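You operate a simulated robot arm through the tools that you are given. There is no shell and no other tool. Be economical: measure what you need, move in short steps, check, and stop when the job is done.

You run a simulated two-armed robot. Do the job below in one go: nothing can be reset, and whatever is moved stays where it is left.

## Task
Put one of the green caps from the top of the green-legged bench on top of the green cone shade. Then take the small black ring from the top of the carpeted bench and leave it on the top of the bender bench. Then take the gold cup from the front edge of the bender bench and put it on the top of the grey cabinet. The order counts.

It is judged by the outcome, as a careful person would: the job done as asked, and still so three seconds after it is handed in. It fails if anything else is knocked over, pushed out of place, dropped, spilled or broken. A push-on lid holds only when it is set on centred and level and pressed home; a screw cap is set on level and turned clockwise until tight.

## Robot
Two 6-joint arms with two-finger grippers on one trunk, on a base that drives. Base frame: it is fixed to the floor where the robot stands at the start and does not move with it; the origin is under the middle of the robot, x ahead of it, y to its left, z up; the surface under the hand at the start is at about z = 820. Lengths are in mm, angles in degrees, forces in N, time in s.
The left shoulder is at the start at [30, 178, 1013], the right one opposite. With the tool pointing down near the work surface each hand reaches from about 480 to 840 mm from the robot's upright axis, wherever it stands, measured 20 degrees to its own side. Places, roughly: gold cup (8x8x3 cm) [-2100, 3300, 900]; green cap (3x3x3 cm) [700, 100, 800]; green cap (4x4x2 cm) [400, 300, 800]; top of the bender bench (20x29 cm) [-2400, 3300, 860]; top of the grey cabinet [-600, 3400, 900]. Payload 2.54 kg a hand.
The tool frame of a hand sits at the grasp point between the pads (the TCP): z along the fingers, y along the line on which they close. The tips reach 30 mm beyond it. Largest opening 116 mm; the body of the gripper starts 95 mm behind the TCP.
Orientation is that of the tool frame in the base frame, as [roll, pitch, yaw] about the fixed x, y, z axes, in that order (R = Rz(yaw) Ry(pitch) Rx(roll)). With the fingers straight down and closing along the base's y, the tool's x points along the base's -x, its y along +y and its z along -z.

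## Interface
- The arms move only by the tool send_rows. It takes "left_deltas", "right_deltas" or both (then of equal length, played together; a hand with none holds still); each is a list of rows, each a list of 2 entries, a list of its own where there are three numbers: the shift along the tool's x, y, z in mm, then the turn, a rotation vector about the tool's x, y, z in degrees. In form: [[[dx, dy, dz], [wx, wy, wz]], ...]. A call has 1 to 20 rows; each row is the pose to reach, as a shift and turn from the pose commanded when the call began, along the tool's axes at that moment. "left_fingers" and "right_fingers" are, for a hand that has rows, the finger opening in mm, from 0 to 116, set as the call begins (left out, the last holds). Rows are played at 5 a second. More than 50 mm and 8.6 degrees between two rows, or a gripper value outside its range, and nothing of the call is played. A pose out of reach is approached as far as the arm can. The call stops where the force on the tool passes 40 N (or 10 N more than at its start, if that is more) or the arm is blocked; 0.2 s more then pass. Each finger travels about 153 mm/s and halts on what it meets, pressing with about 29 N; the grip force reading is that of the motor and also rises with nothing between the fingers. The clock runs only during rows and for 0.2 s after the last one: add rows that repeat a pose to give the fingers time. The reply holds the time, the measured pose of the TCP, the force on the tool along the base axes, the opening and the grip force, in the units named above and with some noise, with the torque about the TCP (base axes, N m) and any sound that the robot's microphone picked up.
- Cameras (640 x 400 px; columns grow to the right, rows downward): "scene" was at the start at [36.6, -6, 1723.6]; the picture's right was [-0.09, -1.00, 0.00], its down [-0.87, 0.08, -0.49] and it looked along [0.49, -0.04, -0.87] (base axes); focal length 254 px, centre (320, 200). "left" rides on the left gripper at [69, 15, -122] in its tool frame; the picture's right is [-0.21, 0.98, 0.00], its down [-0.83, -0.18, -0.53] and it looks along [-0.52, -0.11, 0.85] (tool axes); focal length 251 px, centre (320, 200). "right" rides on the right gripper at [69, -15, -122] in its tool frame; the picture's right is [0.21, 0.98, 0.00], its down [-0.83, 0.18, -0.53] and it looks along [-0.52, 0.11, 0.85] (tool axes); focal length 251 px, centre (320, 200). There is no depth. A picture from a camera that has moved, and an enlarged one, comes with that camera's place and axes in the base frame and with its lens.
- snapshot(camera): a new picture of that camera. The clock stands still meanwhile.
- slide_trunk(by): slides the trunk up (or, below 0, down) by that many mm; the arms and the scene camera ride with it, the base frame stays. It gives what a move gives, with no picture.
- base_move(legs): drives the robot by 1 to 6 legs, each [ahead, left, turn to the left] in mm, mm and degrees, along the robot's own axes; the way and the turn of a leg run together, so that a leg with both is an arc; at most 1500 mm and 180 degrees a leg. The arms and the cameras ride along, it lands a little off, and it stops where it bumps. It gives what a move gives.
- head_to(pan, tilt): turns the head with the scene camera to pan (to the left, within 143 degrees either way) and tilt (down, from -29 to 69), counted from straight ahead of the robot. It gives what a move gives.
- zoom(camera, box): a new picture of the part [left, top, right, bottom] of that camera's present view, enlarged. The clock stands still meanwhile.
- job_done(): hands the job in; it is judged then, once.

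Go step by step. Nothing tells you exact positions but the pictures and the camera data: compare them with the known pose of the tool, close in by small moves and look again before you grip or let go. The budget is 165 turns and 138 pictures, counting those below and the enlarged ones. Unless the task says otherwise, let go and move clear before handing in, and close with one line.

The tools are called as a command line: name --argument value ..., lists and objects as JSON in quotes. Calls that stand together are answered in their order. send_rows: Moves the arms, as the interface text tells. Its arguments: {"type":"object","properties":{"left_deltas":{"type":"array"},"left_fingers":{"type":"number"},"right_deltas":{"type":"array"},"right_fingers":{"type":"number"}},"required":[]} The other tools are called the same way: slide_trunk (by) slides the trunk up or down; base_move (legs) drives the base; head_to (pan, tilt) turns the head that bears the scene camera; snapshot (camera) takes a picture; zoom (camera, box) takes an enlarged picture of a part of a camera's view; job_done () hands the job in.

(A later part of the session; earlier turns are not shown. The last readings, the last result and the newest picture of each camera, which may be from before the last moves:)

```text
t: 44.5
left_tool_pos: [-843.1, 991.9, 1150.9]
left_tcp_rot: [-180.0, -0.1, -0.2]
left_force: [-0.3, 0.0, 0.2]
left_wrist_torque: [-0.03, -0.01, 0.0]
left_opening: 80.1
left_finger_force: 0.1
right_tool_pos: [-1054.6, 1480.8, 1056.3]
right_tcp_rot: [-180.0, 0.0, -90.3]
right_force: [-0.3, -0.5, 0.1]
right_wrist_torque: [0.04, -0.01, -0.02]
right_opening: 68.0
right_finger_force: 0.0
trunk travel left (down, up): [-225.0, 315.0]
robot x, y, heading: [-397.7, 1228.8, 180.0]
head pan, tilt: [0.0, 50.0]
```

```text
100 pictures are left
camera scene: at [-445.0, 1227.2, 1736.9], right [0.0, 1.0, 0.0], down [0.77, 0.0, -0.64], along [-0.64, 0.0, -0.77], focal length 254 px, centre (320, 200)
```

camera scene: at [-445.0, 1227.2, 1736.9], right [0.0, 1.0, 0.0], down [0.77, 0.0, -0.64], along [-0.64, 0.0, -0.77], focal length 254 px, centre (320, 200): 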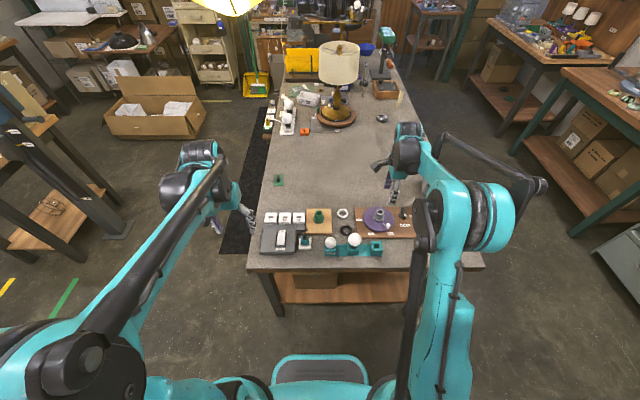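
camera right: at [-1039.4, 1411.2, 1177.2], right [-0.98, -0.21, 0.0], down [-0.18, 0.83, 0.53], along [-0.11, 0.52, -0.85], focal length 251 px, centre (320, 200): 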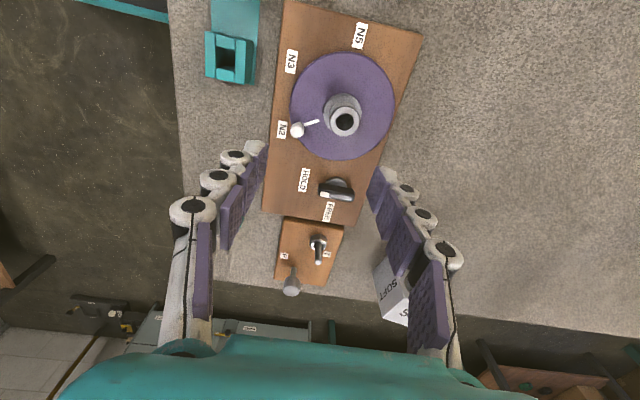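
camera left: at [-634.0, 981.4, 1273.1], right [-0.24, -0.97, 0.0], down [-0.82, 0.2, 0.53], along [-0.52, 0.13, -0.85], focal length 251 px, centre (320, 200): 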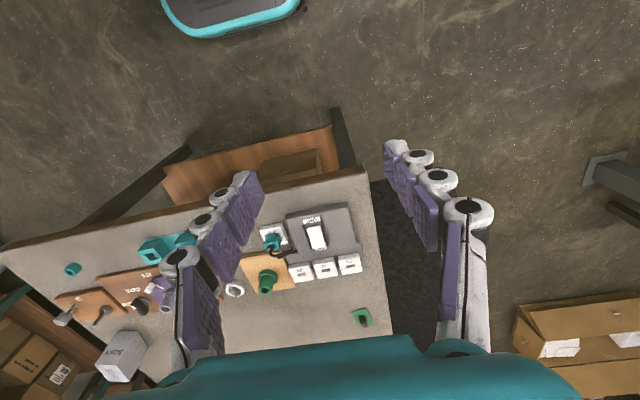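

I went the wrong way in y: in this frame the tool's x now points along base -y. I'll shift 143 along tool x to be over the ring.

send_rows --right_deltas '[[[45, 0, 0], [0, 0, 0]], [[90, 0, 0], [0, 0, 0]], [[143, 4, 0], [0, 0, 0]], [[143, 4, 0], [0, 0, 0]]]'

snapshot --camera "right"

zoom --camera "scene" --box '[300, 190, 440, 280]'

```text
refused: row 3 steps farther than a row can; nothing moved
```

```text
99 pictures are left
camera right: at [-1039.4, 1411.2, 1177.2], right [-0.98, -0.21, 0.0], down [-0.18, 0.83, 0.53], along [-0.11, 0.52, -0.85], focal length 251 px, centre (320, 200)
```

right: 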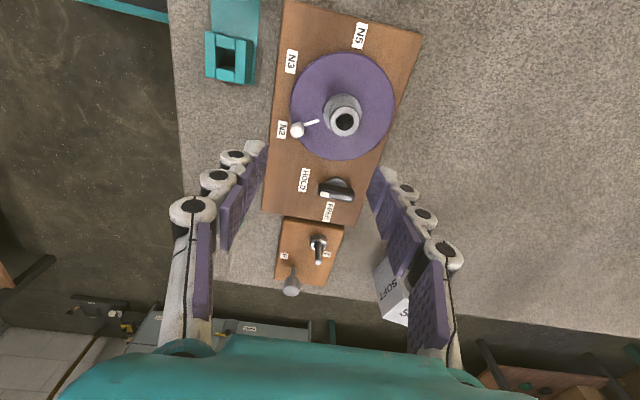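

```text
4.44 times, centred on (370, 235) of scene
camera zoom: at [-445.0, 1227.2, 1736.9], right [0.0, 1.0, 0.0], down [0.77, 0.0, -0.64], along [-0.64, 0.0, -0.77], focal length 1127 px, centre (98, 44)
```

zoom: 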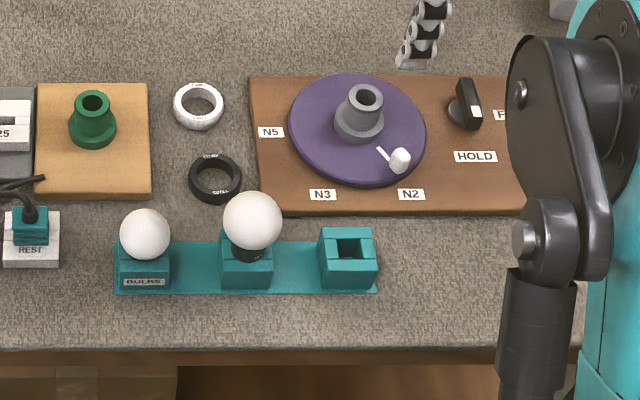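

send_rows --right_deltas '[[[45, 0, 0], [0, 0, 0]], [[90, 0, 0], [0, 0, 0]], [[125, 0, 0], [0, 0, 0]], [[140, -2, 0], [0, 0, 0]], [[140, -2, 40], [0, 0, 0]], [[140, -2, 40], [0, 0, 0]]]'

snapshot --camera "right"

zoom --camera "scene" --box '[300, 190, 440, 280]'

```text
t: 45.9
left_tool_pos: [-841.9, 992.1, 1153.3]
left_tcp_rot: [179.9, 0.1, -0.2]
left_force: [1.5, -0.1, -0.3]
left_wrist_torque: [-0.02, 0.01, 0.01]
left_opening: 80.0
left_finger_force: 0.0
right_tool_pos: [-1051.4, 1337.3, 1017.5]
right_tcp_rot: [180.0, -0.1, -90.2]
right_force: [-0.3, -0.7, 0.9]
right_wrist_torque: [0.0, 0.04, -0.02]
right_opening: 67.9
right_finger_force: 0.1
trunk travel left (down, up): [-225.0, 315.0]
robot x, y, heading: [-397.5, 1228.3, 179.9]
head pan, tilt: [0.0, 50.0]
```

```text
97 pictures are left
camera right: at [-1036.5, 1268.6, 1139.1], right [-0.98, -0.21, 0.0], down [-0.18, 0.83, 0.53], along [-0.11, 0.52, -0.85], focal length 251 px, centre (320, 200)
```

right: 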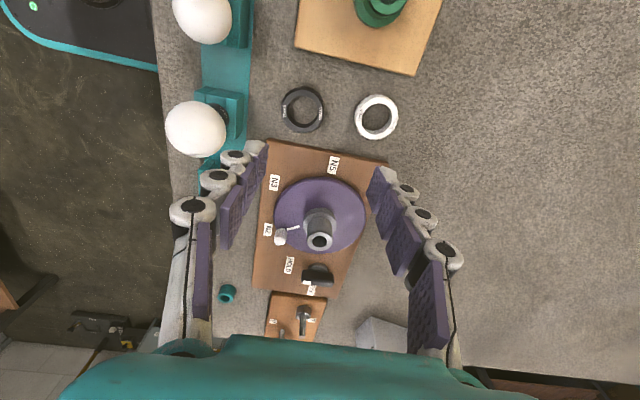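

```text
4.44 times, centred on (370, 235) of scene
camera zoom: at [-444.1, 1227.0, 1736.9], right [0.0, 1.0, 0.0], down [0.77, 0.0, -0.64], along [-0.64, 0.0, -0.77], focal length 1127 px, centre (98, 44)
```

zoom: 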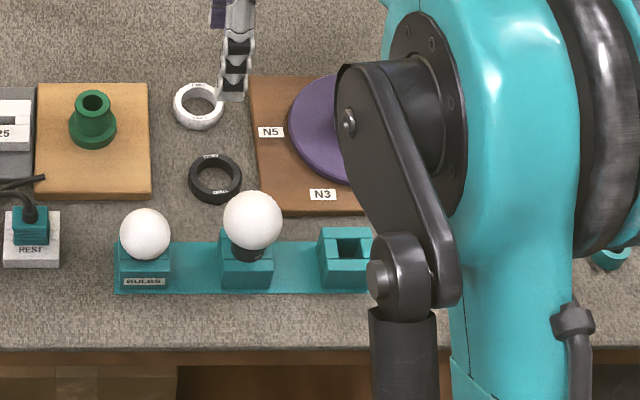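

Triangulation puts the black ring at (-1029, 1338) and z≈835, so the table is near 825. I'll shift and descend partway.

send_rows --right_deltas '[[[0, -22, 0], [0, 0, 0]], [[0, -22, 45], [0, 0, 0]], [[0, -22, 90], [0, 0, 0]], [[0, -22, 112], [0, 0, 0]], [[0, -22, 112], [0, 0, 0]]]'

snapshot --camera "right"

zoom --camera "scene" --box '[300, 190, 440, 280]'

```text
t: 47.1
left_tool_pos: [-842.6, 992.4, 1151.7]
left_tcp_rot: [-180.0, -0.1, -0.3]
left_force: [0.5, -0.4, -0.5]
left_wrist_torque: [0.0, 0.03, 0.01]
left_opening: 80.2
left_finger_force: 0.1
right_tool_pos: [-1030.7, 1339.8, 904.3]
right_tcp_rot: [180.0, 0.0, -90.1]
right_force: [-0.2, -0.3, 0.3]
right_wrist_torque: [-0.02, 0.02, -0.01]
right_opening: 68.1
right_finger_force: 0.0
trunk travel left (down, up): [-225.0, 315.0]
robot x, y, heading: [-399.2, 1226.9, 179.8]
head pan, tilt: [0.0, 50.0]
```

```text
95 pictures are left
camera right: at [-1015.4, 1270.9, 1026.6], right [-0.98, -0.21, 0.0], down [-0.18, 0.83, 0.53], along [-0.11, 0.52, -0.85], focal length 251 px, centre (320, 200)
```

right: 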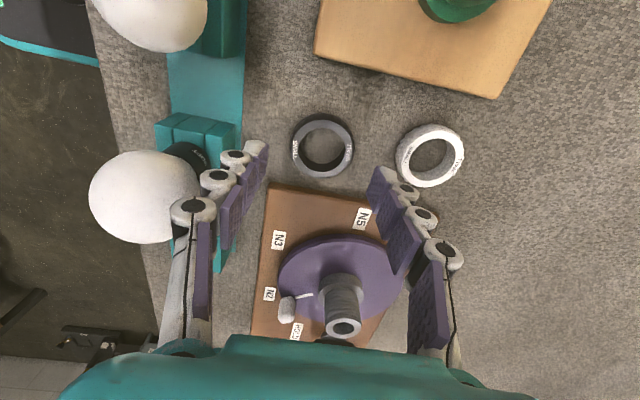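

```text
4.44 times, centred on (370, 235) of scene
camera zoom: at [-445.0, 1227.1, 1736.9], right [0.0, 1.0, 0.0], down [0.77, 0.0, -0.64], along [-0.64, 0.0, -0.77], focal length 1127 px, centre (98, 44)
```

zoom: 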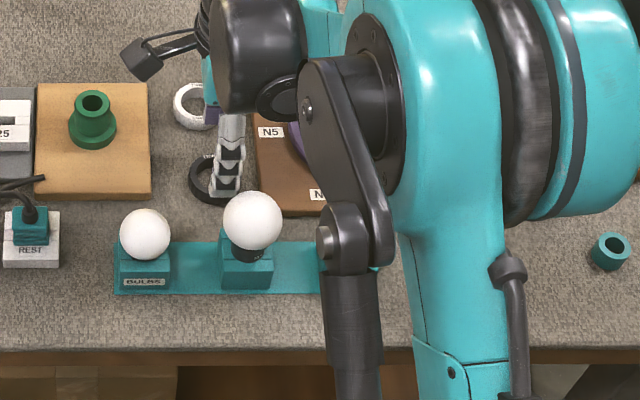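

The ring sits midway but the bulb is near one finger, so I'll turn the hand 20° to swing that finger away and narrow the opening a bit.

send_rows --right_deltas '[[[0, 0, 0], [0, 0, 7]], [[1, -1, 0], [0, 0, 14]], [[1, -1, 0], [0, 0, 20]], [[1, -1, 0], [0, 0, 20]]]' --right_fingers 64

snapshot --camera "right"

```text
t: 48.1
left_tool_pos: [-842.5, 992.2, 1152.3]
left_tcp_rot: [179.9, -0.1, -0.2]
left_force: [-0.2, -0.9, 0.3]
left_wrist_torque: [0.01, 0.02, 0.01]
left_opening: 80.0
left_finger_force: 0.1
right_tool_pos: [-1031.2, 1339.0, 904.1]
right_tcp_rot: [-180.0, 0.0, -110.3]
right_force: [0.0, -0.4, 0.8]
right_wrist_torque: [0.01, -0.01, 0.0]
right_opening: 64.4
right_finger_force: 0.0
trunk travel left (down, up): [-225.0, 315.0]
robot x, y, heading: [-400.1, 1228.6, 179.8]
head pan, tilt: [0.0, 50.0]
```

```text
93 pictures are left
camera right: at [-1039.9, 1269.3, 1026.2], right [-0.99, 0.14, 0.0], down [0.12, 0.84, 0.53], along [0.07, 0.53, -0.85], focal length 251 px, centre (320, 200)
```

right: 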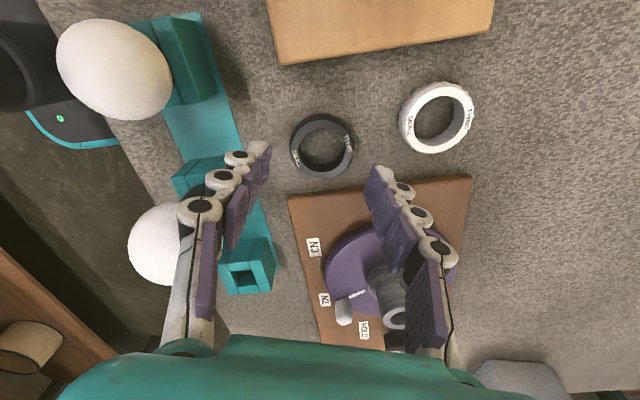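

The ring is centred under the hand and the board edge at y≈1382 is clear. I'll descend and grip.

send_rows --right_deltas '[[[0, 0, 20], [0, 0, 0]], [[0, 0, 36], [0, 0, 0]], [[0, 0, 43], [0, 0, 0]], [[0, 0, 43], [0, 0, 0]]]'

snapshot --camera "right"

```text
t: 49.1
left_tool_pos: [-843.2, 991.7, 1151.6]
left_tcp_rot: [180.0, 0.0, -0.2]
left_force: [0.6, 0.4, 0.5]
left_wrist_torque: [0.04, 0.02, 0.03]
left_opening: 80.0
left_finger_force: 0.0
right_tool_pos: [-1030.8, 1340.5, 860.9]
right_tcp_rot: [179.9, -0.1, -110.3]
right_force: [-0.1, -0.4, 0.5]
right_wrist_torque: [0.04, -0.01, -0.03]
right_opening: 64.1
right_finger_force: 0.1
trunk travel left (down, up): [-225.0, 315.0]
robot x, y, heading: [-397.1, 1224.7, 179.6]
head pan, tilt: [0.0, 50.0]
```

```text
92 pictures are left
camera right: at [-1039.7, 1269.0, 982.8], right [-0.99, 0.14, 0.0], down [0.11, 0.84, 0.53], along [0.07, 0.53, -0.85], focal length 251 px, centre (320, 200)
```

right: 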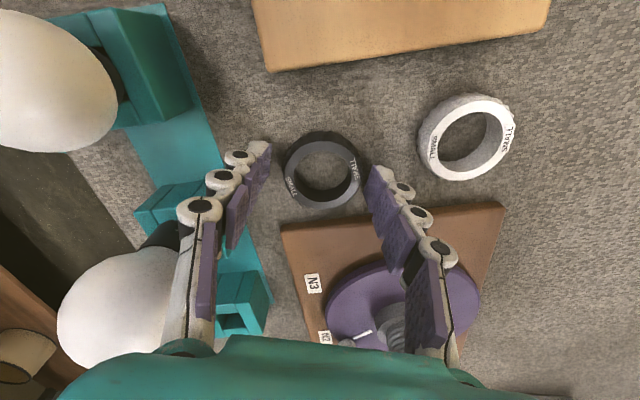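

I'll lower another 6 mm, then close.

send_rows --right_deltas '[[[0, 0, 3], [0, 0, 0]], [[0, 0, 6], [0, 0, 0]], [[0, 0, 6], [0, 0, 0]]]'

send_rows --right_deltas '[[[0, 0, 0], [0, 0, 0]], [[0, 0, 0], [0, 0, 0]], [[0, 0, 0], [0, 0, 0]]]' --right_fingers 40

snapshot --camera "right"

```text
t: 50.0
left_tool_pos: [-842.6, 991.6, 1151.3]
left_tcp_rot: [179.9, 0.1, -0.3]
left_force: [-0.1, 0.7, -0.3]
left_wrist_torque: [-0.01, -0.02, -0.01]
left_opening: 80.0
left_finger_force: 0.0
right_tool_pos: [-1029.7, 1338.5, 856.6]
right_tcp_rot: [180.0, 0.0, -110.1]
right_force: [1.9, -0.8, 12.6]
right_wrist_torque: [-0.18, -0.4, -0.01]
right_opening: 68.5
right_finger_force: 2.7
trunk travel left (down, up): [-225.0, 315.0]
robot x, y, heading: [-398.2, 1227.3, 179.7]
head pan, tilt: [0.0, 50.0]
stopped in row 3 (right hand): the force on the tool passed its limit at 49 N (the readings are from after the stop); the commanded pose is now the measured one
```

```text
t: 50.5
left_tool_pos: [-839.1, 991.0, 1152.2]
left_tcp_rot: [179.9, 0.3, -0.1]
left_force: [-0.2, -0.4, -0.1]
left_wrist_torque: [0.02, 0.04, 0.03]
left_opening: 80.1
left_finger_force: 0.1
right_tool_pos: [-1028.7, 1339.0, 859.1]
right_tcp_rot: [-180.0, 0.0, -110.1]
right_force: [5.1, -1.0, 25.8]
right_wrist_torque: [-0.09, -0.36, -0.02]
right_opening: 46.2
right_finger_force: 29.3
trunk travel left (down, up): [-225.0, 315.0]
robot x, y, heading: [-396.3, 1227.6, 180.2]
head pan, tilt: [0.0, 50.0]
stopped in row 2 (right hand): the force on the tool passed its limit at 44 N (the readings are from after the stop); the commanded pose is now the measured one
```

```text
91 pictures are left
camera right: at [-1037.0, 1268.5, 981.1], right [-0.99, 0.13, 0.0], down [0.11, 0.84, 0.53], along [0.07, 0.53, -0.85], focal length 251 px, centre (320, 200)
```

right: 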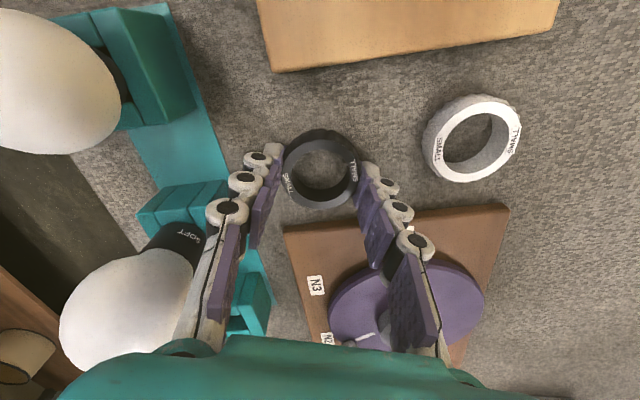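

The fingers touched the table, with its surface near z≈827, and closed on the ring at 46 mm. I'll lift straight up.

send_rows --right_deltas '[[[0, 0, -5], [0, 0, 0]], [[0, 0, -40], [0, 0, 0]], [[0, 0, -85], [0, 0, 0]], [[0, 0, -130], [0, 0, 0]], [[0, 0, -175], [0, 0, 0]], [[0, 0, -220], [0, 0, 0]], [[0, 0, -260], [0, 0, 0]]]'

snapshot --camera "right"

snapshot --camera "scene"

```text
t: 52.1
left_tool_pos: [-842.0, 992.1, 1151.3]
left_tcp_rot: [-180.0, 0.1, -0.2]
left_force: [0.2, 0.7, 0.0]
left_wrist_torque: [0.01, 0.04, -0.02]
left_opening: 80.1
left_finger_force: 0.0
right_tool_pos: [-1030.3, 1336.7, 1115.5]
right_tcp_rot: [180.0, 0.0, -110.0]
right_force: [0.3, 0.2, -0.4]
right_wrist_torque: [0.04, 0.0, 0.0]
right_opening: 45.3
right_finger_force: 28.8
trunk travel left (down, up): [-225.0, 315.0]
robot x, y, heading: [-401.7, 1229.9, 179.8]
head pan, tilt: [0.0, 50.0]
```

```text
90 pictures are left
camera right: at [-1040.1, 1267.7, 1238.1], right [-0.99, 0.13, 0.0], down [0.11, 0.84, 0.53], along [0.07, 0.53, -0.85], focal length 251 px, centre (320, 200)
```

right: 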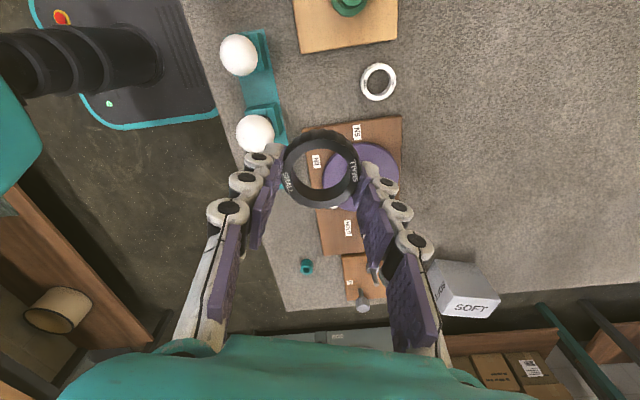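

```text
89 pictures are left
camera scene: at [-444.5, 1227.0, 1736.9], right [0.0, 1.0, 0.0], down [0.77, 0.0, -0.64], along [-0.64, 0.0, -0.77], focal length 254 px, centre (320, 200)
```

scene: 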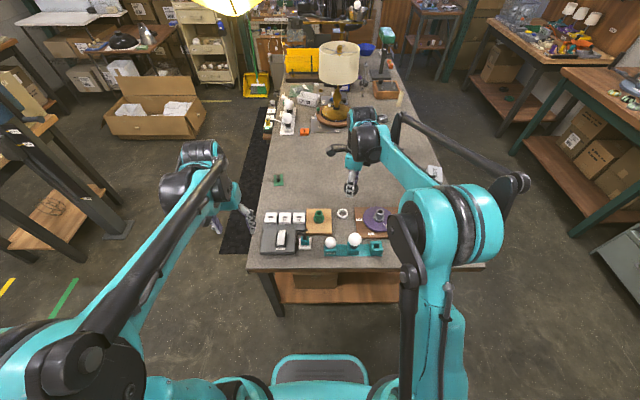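

The ring is held and its neighbours are undisturbed. I'll pull the right hand in and straighten it, then drive around to the bender bench.

send_rows --right_deltas '[[[-5, -14, 0], [0, 0, -8]], [[-10, -28, 0], [0, 0, -16]], [[-15, -42, 0], [0, 0, -24]], [[-20, -56, 0], [0, 0, -32]], [[-25, -70, 0], [0, 0, -40]], [[-30, -84, 0], [0, 0, -48]], [[-35, -98, 0], [0, 0, -56]], [[-40, -112, 0], [0, 0, -64]], [[-45, -126, 0], [0, 0, -72]], [[-50, -140, 0], [0, 0, -80]], [[-55, -154, 0], [0, 0, -88]], [[-60, -165, 0], [0, 0, -96]], [[-65, -176, 0], [0, 0, -104]], [[-68, -188, 0], [0, 0, -110]]]'

base_move --legs '[[-220, 0, 0], [0, 0, -90], [1150, 0, 0], [0, 1000, 0]]'

head_to --pan 15 --tilt 30

snapshot --camera "scene"

```text
t: 55.1
left_tool_pos: [-841.5, 990.9, 1151.6]
left_tcp_rot: [180.0, 0.1, -0.1]
left_force: [0.3, 0.2, -0.3]
left_wrist_torque: [-0.01, 0.02, 0.01]
left_opening: 80.0
left_finger_force: 0.1
right_tool_pos: [-829.6, 1339.0, 1117.9]
right_tcp_rot: [-179.9, 0.0, 0.0]
right_force: [0.3, -0.1, -0.5]
right_wrist_torque: [0.02, 0.02, -0.02]
right_opening: 45.3
right_finger_force: 29.1
trunk travel left (down, up): [-225.0, 315.0]
robot x, y, heading: [-395.6, 1228.0, 180.0]
head pan, tilt: [0.0, 50.0]
```

```text
t: 70.9
left_tool_pos: [-1433.2, 2811.5, 1150.7]
left_tcp_rot: [-180.0, 0.0, -89.7]
left_force: [-0.2, -0.7, 0.1]
left_wrist_torque: [0.0, -0.01, 0.01]
left_opening: 79.9
left_finger_force: 0.2
right_tool_pos: [-1088.1, 2802.5, 1116.9]
right_tcp_rot: [-180.0, 0.0, -89.7]
right_force: [0.0, 0.9, 0.1]
right_wrist_torque: [0.01, 0.02, 0.01]
right_opening: 45.4
right_finger_force: 28.9
trunk travel left (down, up): [-225.0, 315.0]
robot x, y, heading: [-1191.5, 2370.8, 90.5]
head pan, tilt: [0.0, 50.0]
```

```text
t: 71.7
left_tool_pos: [-1433.8, 2812.4, 1152.5]
left_tcp_rot: [180.0, 0.1, -89.7]
left_force: [0.7, 0.1, -0.3]
left_wrist_torque: [0.0, 0.0, -0.02]
left_opening: 79.9
left_finger_force: 0.1
right_tool_pos: [-1088.6, 2802.3, 1117.4]
right_tcp_rot: [180.0, 0.0, -89.7]
right_force: [0.3, -0.3, 0.4]
right_wrist_torque: [0.01, 0.0, 0.0]
right_opening: 45.1
right_finger_force: 29.4
trunk travel left (down, up): [-225.0, 315.0]
robot x, y, heading: [-1193.3, 2368.4, 90.2]
head pan, tilt: [15.0, 30.0]
```

```text
88 pictures are left
camera scene: at [-1217.9, 2427.3, 1766.3], right [0.96, 0.26, 0.0], down [0.13, -0.48, -0.87], along [-0.23, 0.84, -0.5], focal length 254 px, centre (320, 200)
```

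scene: 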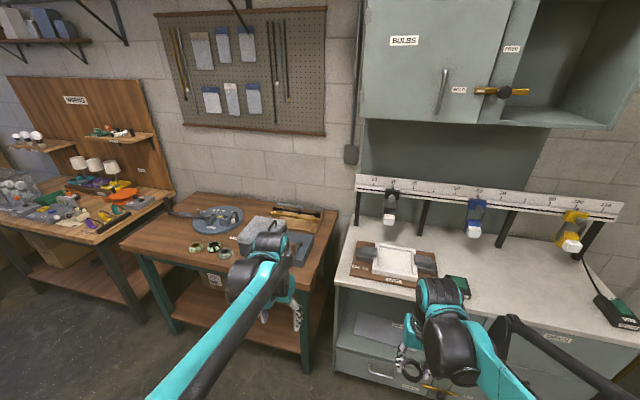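

The bender bench's cups are near (-2127, 3262), with free top to their left. I'll strafe left until I'm in front of it.

base_move --legs '[[0, 1100, 0]]'

head_to --pan 0 --tilt 40

snapshot --camera "scene"

```text
t: 77.4
left_tool_pos: [-2537.9, 2811.2, 1150.3]
left_tcp_rot: [180.0, 0.1, -90.2]
left_force: [0.2, 0.4, 0.1]
left_wrist_torque: [0.0, -0.01, -0.04]
left_opening: 80.0
left_finger_force: 0.0
right_tool_pos: [-2192.1, 2799.4, 1116.8]
right_tcp_rot: [-179.9, 0.0, -89.9]
right_force: [-0.4, 0.0, -0.3]
right_wrist_torque: [-0.01, -0.05, -0.02]
right_opening: 45.5
right_finger_force: 29.1
trunk travel left (down, up): [-225.0, 315.0]
robot x, y, heading: [-2300.9, 2366.6, 90.1]
head pan, tilt: [15.0, 30.0]
```

```text
t: 78.1
left_tool_pos: [-2538.2, 2811.5, 1151.0]
left_tcp_rot: [-179.9, 0.0, -90.0]
left_force: [0.6, -0.7, -0.3]
left_wrist_torque: [0.01, 0.05, 0.01]
left_opening: 80.1
left_finger_force: 0.0
right_tool_pos: [-2191.7, 2798.2, 1117.2]
right_tcp_rot: [180.0, 0.0, -90.1]
right_force: [-0.6, -0.9, -0.6]
right_wrist_torque: [0.03, -0.02, 0.01]
right_opening: 45.1
right_finger_force: 28.9
trunk travel left (down, up): [-225.0, 315.0]
robot x, y, heading: [-2299.3, 2369.6, 90.1]
head pan, tilt: [0.0, 40.0]
```

```text
87 pictures are left
camera scene: at [-2300.6, 2423.0, 1751.1], right [1.0, 0.0, 0.0], down [0.0, -0.64, -0.77], along [0.0, 0.77, -0.64], focal length 254 px, centre (320, 200)
```

scene: 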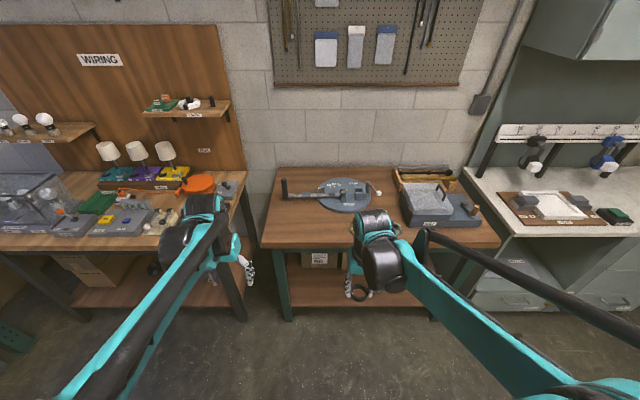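

The free area is the left front of the bench, around (-2400, 3300). I'll drive closer.

base_move --legs '[[320, 70, 0]]'

head_to --pan 0 --tilt 50

snapshot --camera "scene"

snapshot --camera "right"

```text
t: 80.3
left_tool_pos: [-2610.4, 3129.4, 1151.6]
left_tcp_rot: [179.9, 0.0, -89.6]
left_force: [-0.1, 0.4, 0.7]
left_wrist_torque: [-0.03, -0.02, 0.01]
left_opening: 80.2
left_finger_force: 0.0
right_tool_pos: [-2265.9, 3120.5, 1116.0]
right_tcp_rot: [-179.9, 0.0, -89.5]
right_force: [-0.3, -0.1, 0.1]
right_wrist_torque: [-0.06, 0.03, -0.01]
right_opening: 45.3
right_finger_force: 29.0
trunk travel left (down, up): [-225.0, 315.0]
robot x, y, heading: [-2374.5, 2689.7, 90.5]
head pan, tilt: [0.0, 40.0]
```

```text
t: 81.0
left_tool_pos: [-2611.1, 3128.2, 1152.6]
left_tcp_rot: [-179.9, 0.0, -89.7]
left_force: [0.4, -0.1, -0.7]
left_wrist_torque: [0.02, 0.01, 0.01]
left_opening: 80.1
left_finger_force: 0.1
right_tool_pos: [-2265.7, 3119.6, 1116.3]
right_tcp_rot: [180.0, 0.0, -89.6]
right_force: [-0.5, -0.4, -0.2]
right_wrist_torque: [0.04, 0.0, 0.01]
right_opening: 44.9
right_finger_force: 28.6
trunk travel left (down, up): [-225.0, 315.0]
robot x, y, heading: [-2368.7, 2681.8, 90.2]
head pan, tilt: [0.0, 50.0]
```

```text
86 pictures are left
camera scene: at [-2371.5, 2733.5, 1736.9], right [1.0, 0.01, 0.0], down [0.0, -0.77, -0.64], along [0.0, 0.64, -0.77], focal length 254 px, centre (320, 200)
```

scene: 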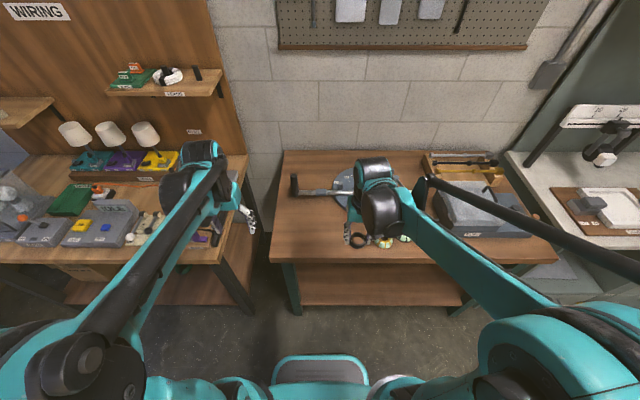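

```text
85 pictures are left
camera right: at [-2249.7, 3050.5, 1239.0], right [-0.98, -0.22, 0.0], down [-0.19, 0.82, 0.53], along [-0.12, 0.52, -0.85], focal length 251 px, centre (320, 200)
```

right: 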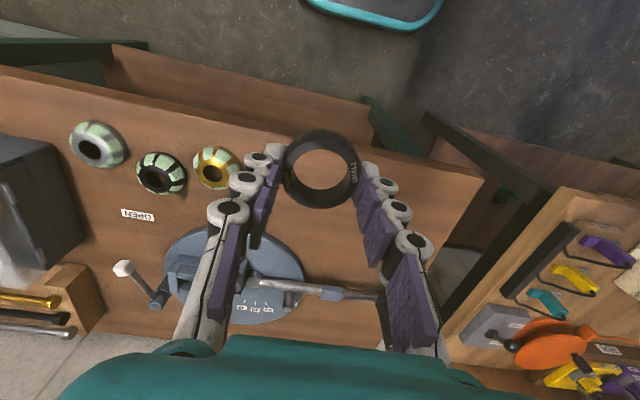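

The bench is free between its front edge (y≈3189) and the bender bar (y≈3490). I'll take the ring over (-2370, 3310) and lower it partway.

send_rows --right_deltas '[[[-40, 20, 0], [0, 0, 0]], [[-80, 40, 0], [0, 0, 0]], [[-120, 60, 0], [0, 0, 0]], [[-160, 80, 0], [0, 0, 0]], [[-190, 104, 20], [0, 0, 0]], [[-190, 104, 65], [0, 0, 0]], [[-190, 104, 110], [0, 0, 0]], [[-190, 104, 155], [0, 0, 0]], [[-190, 104, 185], [0, 0, 0]], [[-190, 104, 185], [0, 0, 0]]]'

snapshot --camera "right"

zoom --camera "scene" --box '[260, 150, 440, 270]'

```text
t: 83.2
left_tool_pos: [-2611.6, 3126.9, 1152.0]
left_tcp_rot: [179.9, -0.1, -89.7]
left_force: [-0.2, -0.4, 0.1]
left_wrist_torque: [0.01, 0.01, -0.02]
left_opening: 80.0
left_finger_force: 0.1
right_tool_pos: [-2371.2, 3308.6, 930.6]
right_tcp_rot: [-180.0, -0.1, -89.6]
right_force: [0.8, -0.3, -0.3]
right_wrist_torque: [0.02, 0.01, -0.01]
right_opening: 45.3
right_finger_force: 28.8
trunk travel left (down, up): [-225.0, 315.0]
robot x, y, heading: [-2371.7, 2685.1, 90.2]
head pan, tilt: [0.0, 50.0]
```

```text
84 pictures are left
camera right: at [-2355.2, 3239.4, 1052.4], right [-0.98, -0.22, 0.0], down [-0.19, 0.82, 0.53], along [-0.12, 0.52, -0.85], focal length 251 px, centre (320, 200)
```

right: 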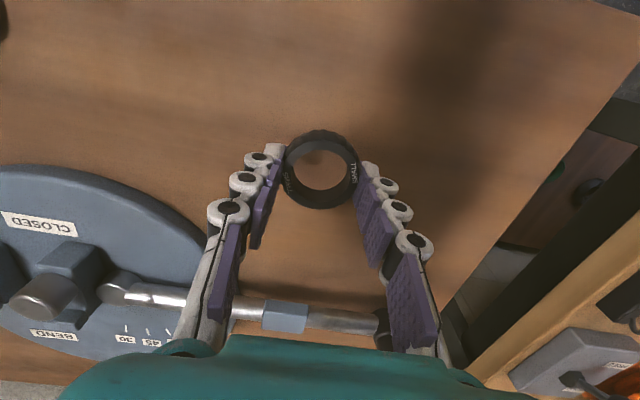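

```text
3.33 times, centred on (350, 210) of scene
camera zoom: at [-2371.6, 2733.6, 1736.9], right [1.0, 0.01, 0.0], down [0.0, -0.77, -0.64], along [0.0, 0.64, -0.77], focal length 845 px, centre (220, 167)
```

zoom: 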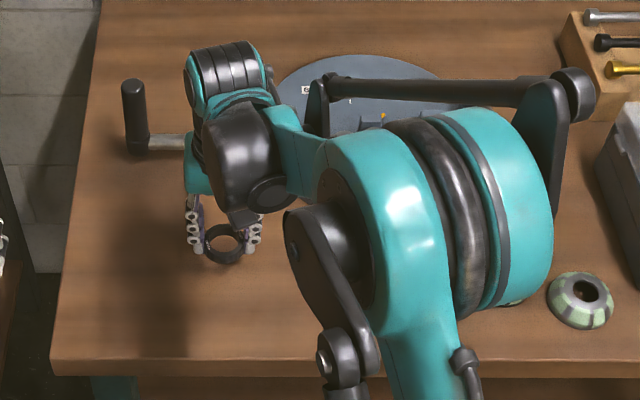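

Clear below. I'll lower slowly until contact.

send_rows --right_deltas '[[[0, 0, 20], [0, 0, 0]], [[0, 0, 30], [0, 0, 0]], [[0, 0, 34], [0, 0, 0]], [[0, 0, 34], [0, 0, 0]]]'

snapshot --camera "right"

```text
t: 84.2
left_tool_pos: [-2610.7, 3128.7, 1150.5]
left_tcp_rot: [179.9, 0.0, -89.6]
left_force: [-0.6, -1.0, -0.2]
left_wrist_torque: [-0.04, -0.02, 0.0]
left_opening: 79.9
left_finger_force: 0.0
right_tool_pos: [-2371.5, 3308.4, 897.7]
right_tcp_rot: [180.0, 0.0, -89.6]
right_force: [0.4, 1.0, 0.1]
right_wrist_torque: [0.0, 0.02, -0.02]
right_opening: 45.0
right_finger_force: 29.0
trunk travel left (down, up): [-225.0, 315.0]
robot x, y, heading: [-2370.0, 2687.0, 90.2]
head pan, tilt: [0.0, 50.0]
```

```text
82 pictures are left
camera right: at [-2354.9, 3240.0, 1019.1], right [-0.98, -0.22, 0.0], down [-0.19, 0.82, 0.53], along [-0.12, 0.52, -0.85], focal length 251 px, centre (320, 200)
```

right: 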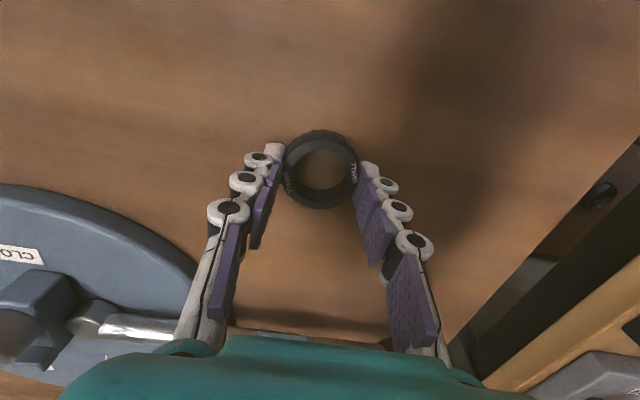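

send_rows --right_deltas '[[[0, 0, 3], [0, 0, 0]], [[0, 0, 6], [0, 0, 0]], [[0, 0, 9], [0, 0, 0]], [[0, 0, 12], [0, 0, 0]], [[0, 0, 15], [0, 0, 0]], [[0, 0, 18], [0, 0, 0]], [[0, 0, 21], [0, 0, 0]], [[0, 0, 24], [0, 0, 0]]]'

```text
t: 85.3
left_tool_pos: [-2611.3, 3126.7, 1153.5]
left_tcp_rot: [180.0, 0.2, -89.5]
left_force: [0.0, -0.9, -0.4]
left_wrist_torque: [-0.04, -0.02, -0.03]
left_opening: 80.0
left_finger_force: 0.0
right_tool_pos: [-2370.5, 3309.0, 888.9]
right_tcp_rot: [180.0, 0.2, -89.6]
right_force: [0.5, -4.4, 22.1]
right_wrist_torque: [-0.23, -0.05, 0.0]
right_opening: 45.0
right_finger_force: 29.2
trunk travel left (down, up): [-225.0, 315.0]
robot x, y, heading: [-2371.3, 2686.3, 90.6]
head pan, tilt: [0.0, 50.0]
stopped in row 5 (right hand): the force on the tool passed its limit at 49 N (the readings are from after the stop); the commanded pose is now the measured one
```

The ring is on the bench, with contact at z≈889. I'll unload slightly, open, and look.

send_rows --right_deltas '[[[0, 0, -2], [0, 0, 0]], [[0, 0, -2], [0, 0, 0]]]'

send_rows --right_deltas '[[[0, 0, 0], [0, 0, 0]], [[0, 0, 0], [0, 0, 0]]]' --right_fingers 64

send_rows --right_deltas '[[[0, 0, -20], [0, 0, 0]], [[0, 0, -65], [0, 0, 0]], [[0, 0, -110], [0, 0, 0]], [[0, 0, -150], [0, 0, 0]], [[0, 0, -190], [0, 0, 0]], [[0, 0, -190], [0, 0, 0]]]'

snapshot --camera "right"

```text
t: 85.9
left_tool_pos: [-2609.9, 3128.4, 1150.8]
left_tcp_rot: [179.9, 0.1, -89.6]
left_force: [1.0, 0.5, -0.3]
left_wrist_torque: [-0.02, -0.05, 0.0]
left_opening: 79.9
left_finger_force: 0.0
right_tool_pos: [-2371.2, 3309.1, 889.8]
right_tcp_rot: [-180.0, 0.1, -89.6]
right_force: [1.5, -3.9, 6.7]
right_wrist_torque: [-0.18, -0.08, -0.01]
right_opening: 45.1
right_finger_force: 29.1
trunk travel left (down, up): [-225.0, 315.0]
robot x, y, heading: [-2370.2, 2685.0, 90.5]
head pan, tilt: [0.0, 50.0]
```

```text
t: 86.5
left_tool_pos: [-2610.7, 3127.9, 1150.8]
left_tcp_rot: [-179.9, 0.0, -89.6]
left_force: [0.1, 0.2, 0.2]
left_wrist_torque: [0.01, 0.02, -0.03]
left_opening: 79.8
left_finger_force: 0.2
right_tool_pos: [-2369.2, 3309.7, 889.4]
right_tcp_rot: [179.9, 0.2, -89.6]
right_force: [-0.8, 0.1, -0.1]
right_wrist_torque: [-0.02, 0.04, -0.04]
right_opening: 64.3
right_finger_force: 0.1
trunk travel left (down, up): [-225.0, 315.0]
robot x, y, heading: [-2370.2, 2684.5, 90.3]
head pan, tilt: [0.0, 50.0]
```

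```text
t: 87.9
left_tool_pos: [-2611.9, 3127.8, 1152.1]
left_tcp_rot: [180.0, -0.1, -89.5]
left_force: [-0.1, 0.4, -0.7]
left_wrist_torque: [0.01, -0.03, -0.01]
left_opening: 80.2
left_finger_force: 0.0
right_tool_pos: [-2368.8, 3307.6, 1079.7]
right_tcp_rot: [-180.0, 0.1, -89.7]
right_force: [-0.1, -0.5, -0.8]
right_wrist_torque: [-0.05, 0.0, 0.0]
right_opening: 64.1
right_finger_force: 0.1
trunk travel left (down, up): [-225.0, 315.0]
robot x, y, heading: [-2368.6, 2686.4, 90.6]
head pan, tilt: [0.0, 50.0]
```

```text
81 pictures are left
camera right: at [-2353.2, 3239.6, 1200.6], right [-0.98, -0.22, 0.0], down [-0.19, 0.82, 0.54], along [-0.12, 0.52, -0.84], focal length 251 px, centre (320, 200)
```

right: 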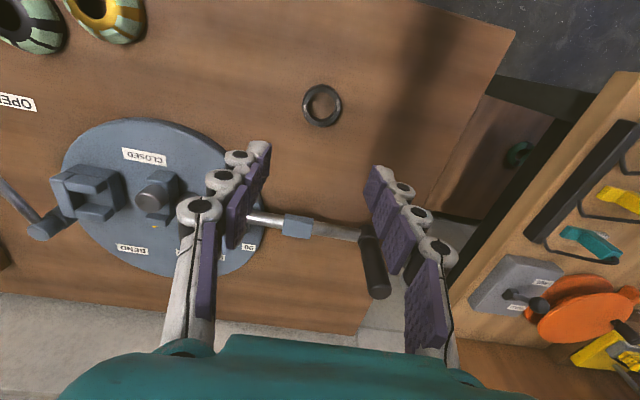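

The ring lies flat on the bender bench. Next is the gold cup near (-2128, 3245), which I'll grip front to back because the black cup is close beside it. I'll move the right hand over it, turned 90°.

send_rows --right_deltas '[[[6, -22, 0], [0, 0, 8]], [[12, -44, 0], [0, 0, 16]], [[18, -66, 0], [0, 0, 24]], [[24, -88, 0], [0, 0, 32]], [[30, -110, 0], [0, 0, 40]], [[36, -132, 0], [0, 0, 48]], [[42, -154, 0], [0, 0, 56]], [[48, -176, 0], [0, 0, 64]], [[54, -198, 0], [0, 0, 72]], [[60, -220, 0], [0, 0, 80]], [[63, -235, 0], [0, 0, 88]], [[63, -240, 0], [0, 0, 90]], [[63, -240, 0], [0, 0, 90]]]' --right_fingers 110

snapshot --camera "right"

zoom --camera "scene" --box '[260, 150, 440, 270]'

```text
t: 90.7
left_tool_pos: [-2610.9, 3128.3, 1150.8]
left_tcp_rot: [180.0, 0.0, -89.6]
left_force: [0.2, 0.2, -0.4]
left_wrist_torque: [-0.02, -0.01, 0.01]
left_opening: 80.0
left_finger_force: 0.2
right_tool_pos: [-2127.9, 3248.1, 1078.7]
right_tcp_rot: [179.8, 0.0, -179.8]
right_force: [0.9, 0.0, 0.4]
right_wrist_torque: [0.02, 0.01, 0.02]
right_opening: 109.9
right_finger_force: 0.1
trunk travel left (down, up): [-225.0, 315.0]
robot x, y, heading: [-2372.2, 2690.7, 90.5]
head pan, tilt: [0.0, 50.0]
```

```text
80 pictures are left
camera right: at [-2197.6, 3232.1, 1201.0], right [-0.22, 0.98, 0.0], down [0.82, 0.18, 0.53], along [0.52, 0.12, -0.85], focal length 251 px, centre (320, 200)
```

right: 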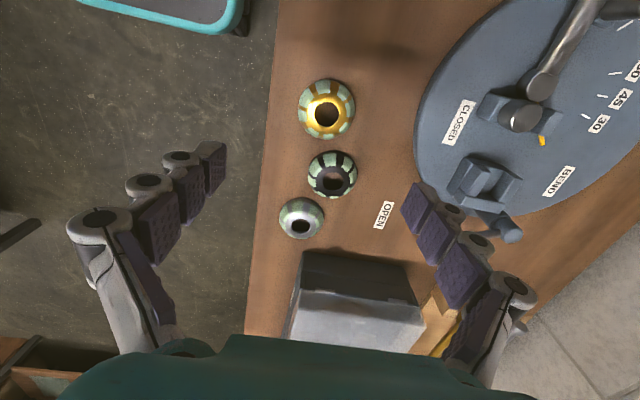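

```text
3.33 times, centred on (350, 210) of scene
camera zoom: at [-2371.6, 2734.1, 1736.9], right [1.0, 0.01, 0.0], down [0.0, -0.77, -0.64], along [0.0, 0.64, -0.77], focal length 845 px, centre (220, 167)
```

zoom: 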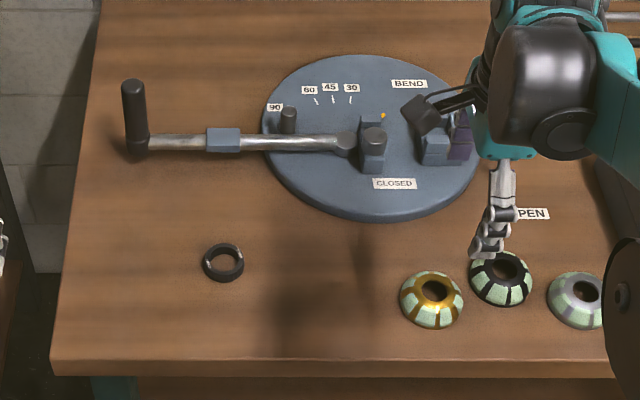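

The cup is at about (-2127, 3253) and about 72 mm across. I'll centre over it and descend partway.

send_rows --right_deltas '[[[-1, 5, 40], [0, 0, 0]], [[-1, 5, 85], [0, 0, 0]], [[-1, 5, 120], [0, 0, 0]], [[-1, 5, 120], [0, 0, 0]]]' --right_fingers 104

snapshot --camera "right"

zoom --camera "scene" --box '[340, 180, 440, 250]'

```text
t: 91.7
left_tool_pos: [-2610.3, 3127.2, 1151.7]
left_tcp_rot: [-179.9, 0.0, -89.6]
left_force: [0.8, 0.1, -0.3]
left_wrist_torque: [0.05, 0.0, 0.0]
left_opening: 80.0
left_finger_force: 0.1
right_tool_pos: [-2128.9, 3250.7, 958.9]
right_tcp_rot: [179.8, 0.0, -179.5]
right_force: [0.0, -0.5, -0.5]
right_wrist_torque: [0.02, -0.02, 0.06]
right_opening: 104.1
right_finger_force: 0.0
trunk travel left (down, up): [-225.0, 315.0]
robot x, y, heading: [-2375.3, 2682.1, 90.4]
head pan, tilt: [0.0, 50.0]
```

```text
78 pictures are left
camera right: at [-2198.0, 3235.7, 1081.0], right [-0.22, 0.98, 0.0], down [0.82, 0.18, 0.53], along [0.52, 0.12, -0.85], focal length 251 px, centre (320, 200)
```

right: 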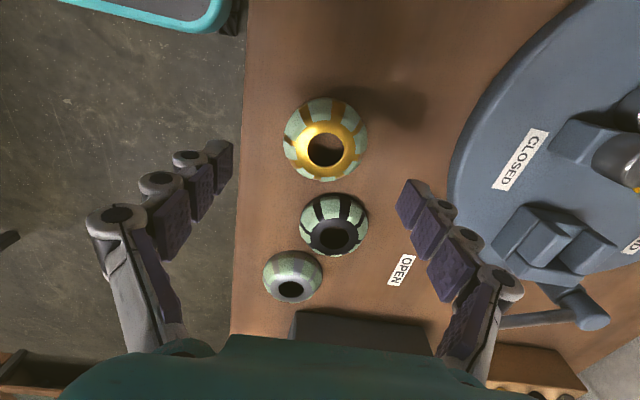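

```text
5.71 times, centred on (390, 215) of scene
camera zoom: at [-2371.7, 2733.3, 1736.9], right [1.0, 0.01, 0.0], down [0.01, -0.77, -0.64], along [0.0, 0.64, -0.77], focal length 1449 px, centre (-80, 114)
```

zoom: 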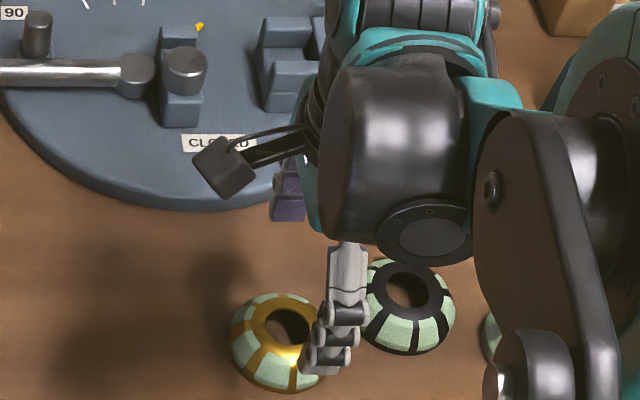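

I need 6 mm more in y, then I'll descend to 893 so the pads meet the widest part of the cup.

send_rows --right_deltas '[[[0, 6, 20], [0, 0, 0]], [[0, 6, 45], [0, 0, 0]], [[0, 6, 58], [0, 0, 0]], [[0, 6, 65], [0, 0, 0]], [[0, 6, 65], [0, 0, 0]]]'

snapshot --camera "right"

zoom --camera "scene" --box '[340, 180, 440, 250]'

```text
t: 92.9
left_tool_pos: [-2612.2, 3129.3, 1150.8]
left_tcp_rot: [179.9, 0.0, -89.6]
left_force: [-0.3, -0.3, -0.1]
left_wrist_torque: [-0.01, 0.01, 0.01]
left_opening: 80.0
left_finger_force: 0.1
right_tool_pos: [-2130.4, 3257.9, 893.8]
right_tcp_rot: [179.8, 0.1, -179.6]
right_force: [0.2, -0.4, 0.0]
right_wrist_torque: [0.0, 0.01, 0.0]
right_opening: 104.3
right_finger_force: 0.0
trunk travel left (down, up): [-225.0, 315.0]
robot x, y, heading: [-2369.9, 2687.2, 90.4]
head pan, tilt: [0.0, 50.0]
```

```text
76 pictures are left
camera right: at [-2198.0, 3242.7, 1015.4], right [-0.22, 0.98, 0.0], down [0.82, 0.19, 0.53], along [0.52, 0.12, -0.85], focal length 251 px, centre (320, 200)
```

right: 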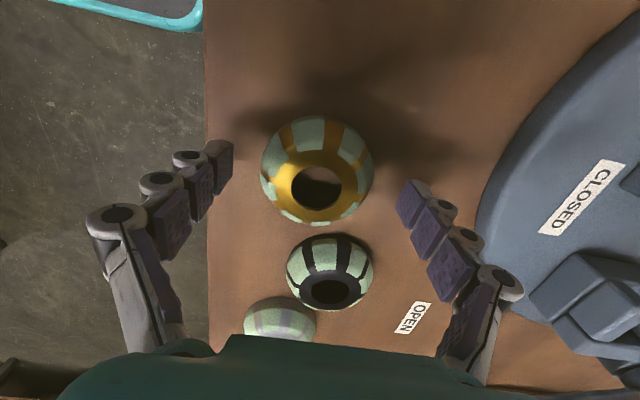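

```text
5.71 times, centred on (390, 215) of scene
camera zoom: at [-2371.6, 2734.1, 1736.9], right [1.0, 0.01, 0.0], down [0.0, -0.77, -0.64], along [0.0, 0.64, -0.77], focal length 1449 px, centre (-80, 114)
```

zoom: 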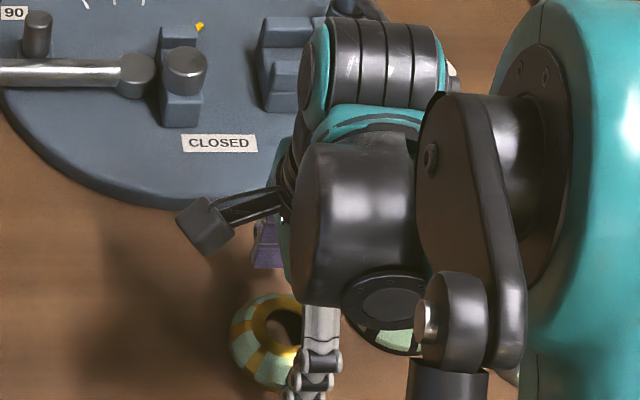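

The cup is centred between the fingers. I'll close.

send_rows --right_deltas '[[[0, 0, 0], [0, 0, 0]], [[0, 0, 0], [0, 0, 0]], [[0, 0, 0], [0, 0, 0]], [[0, 0, 0], [0, 0, 0]]]' --right_fingers 50

snapshot --camera "right"

```text
t: 93.9
left_tool_pos: [-2610.6, 3128.2, 1152.1]
left_tcp_rot: [180.0, 0.1, -89.6]
left_force: [0.1, -0.4, 0.3]
left_wrist_torque: [-0.01, 0.01, -0.04]
left_opening: 79.9
left_finger_force: 0.1
right_tool_pos: [-2129.1, 3258.3, 894.0]
right_tcp_rot: [179.8, 0.0, -179.6]
right_force: [0.1, 0.3, -0.4]
right_wrist_torque: [-0.07, 0.0, 0.01]
right_opening: 70.9
right_finger_force: 28.4
trunk travel left (down, up): [-225.0, 315.0]
robot x, y, heading: [-2369.9, 2686.5, 90.4]
head pan, tilt: [0.0, 50.0]
```

```text
74 pictures are left
camera right: at [-2198.0, 3242.7, 1015.6], right [-0.22, 0.98, 0.0], down [0.82, 0.19, 0.53], along [0.52, 0.12, -0.85], focal length 251 px, centre (320, 200)
```

right: 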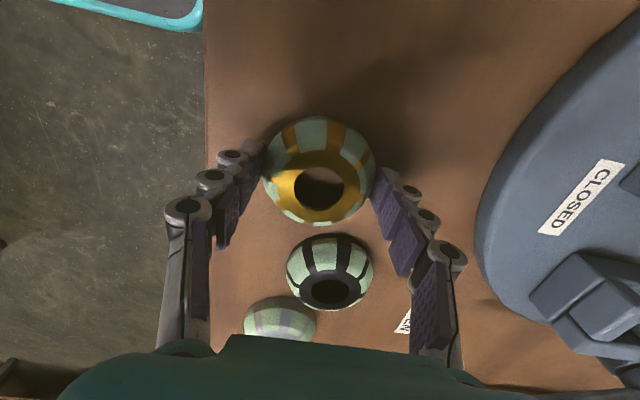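

Gripped at 71 mm. I'll lift straight up and check.

send_rows --right_deltas '[[[0, 0, -5], [0, 0, 0]], [[0, 0, -20], [0, 0, 0]], [[0, 0, -60], [0, 0, 0]], [[0, 0, -100], [0, 0, 0]], [[0, 0, -140], [0, 0, 0]], [[0, 0, -180], [0, 0, 0]], [[0, 0, -210], [0, 0, 0]], [[0, 0, -210], [0, 0, 0]]]'

snapshot --camera "right"

snapshot --camera "scene"

```text
t: 95.7
left_tool_pos: [-2611.3, 3129.3, 1152.1]
left_tcp_rot: [-180.0, 0.1, -89.7]
left_force: [0.1, 0.2, -0.5]
left_wrist_torque: [-0.01, 0.01, 0.0]
left_opening: 80.1
left_finger_force: 0.0
right_tool_pos: [-2129.6, 3259.2, 1104.2]
right_tcp_rot: [179.9, 0.0, -179.6]
right_force: [-0.3, 0.3, -0.4]
right_wrist_torque: [-0.02, -0.01, 0.01]
right_opening: 70.7
right_finger_force: 29.4
trunk travel left (down, up): [-225.0, 315.0]
robot x, y, heading: [-2372.0, 2688.2, 90.0]
head pan, tilt: [0.0, 50.0]
```

```text
73 pictures are left
camera right: at [-2196.4, 3243.9, 1225.5], right [-0.22, 0.98, 0.0], down [0.82, 0.19, 0.53], along [0.52, 0.12, -0.85], focal length 251 px, centre (320, 200)
```

right: 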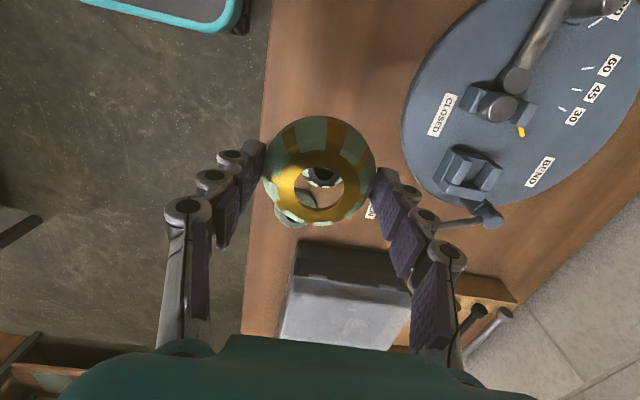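

```text
72 pictures are left
camera scene: at [-2371.3, 2734.6, 1736.8], right [1.0, 0.01, 0.0], down [0.0, -0.77, -0.64], along [0.0, 0.64, -0.77], focal length 254 px, centre (320, 200)
```

scene: 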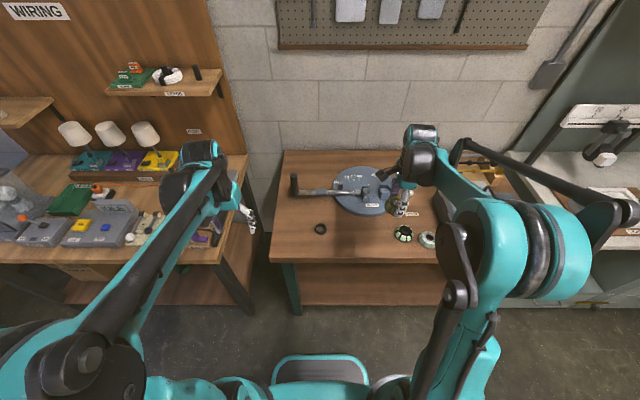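

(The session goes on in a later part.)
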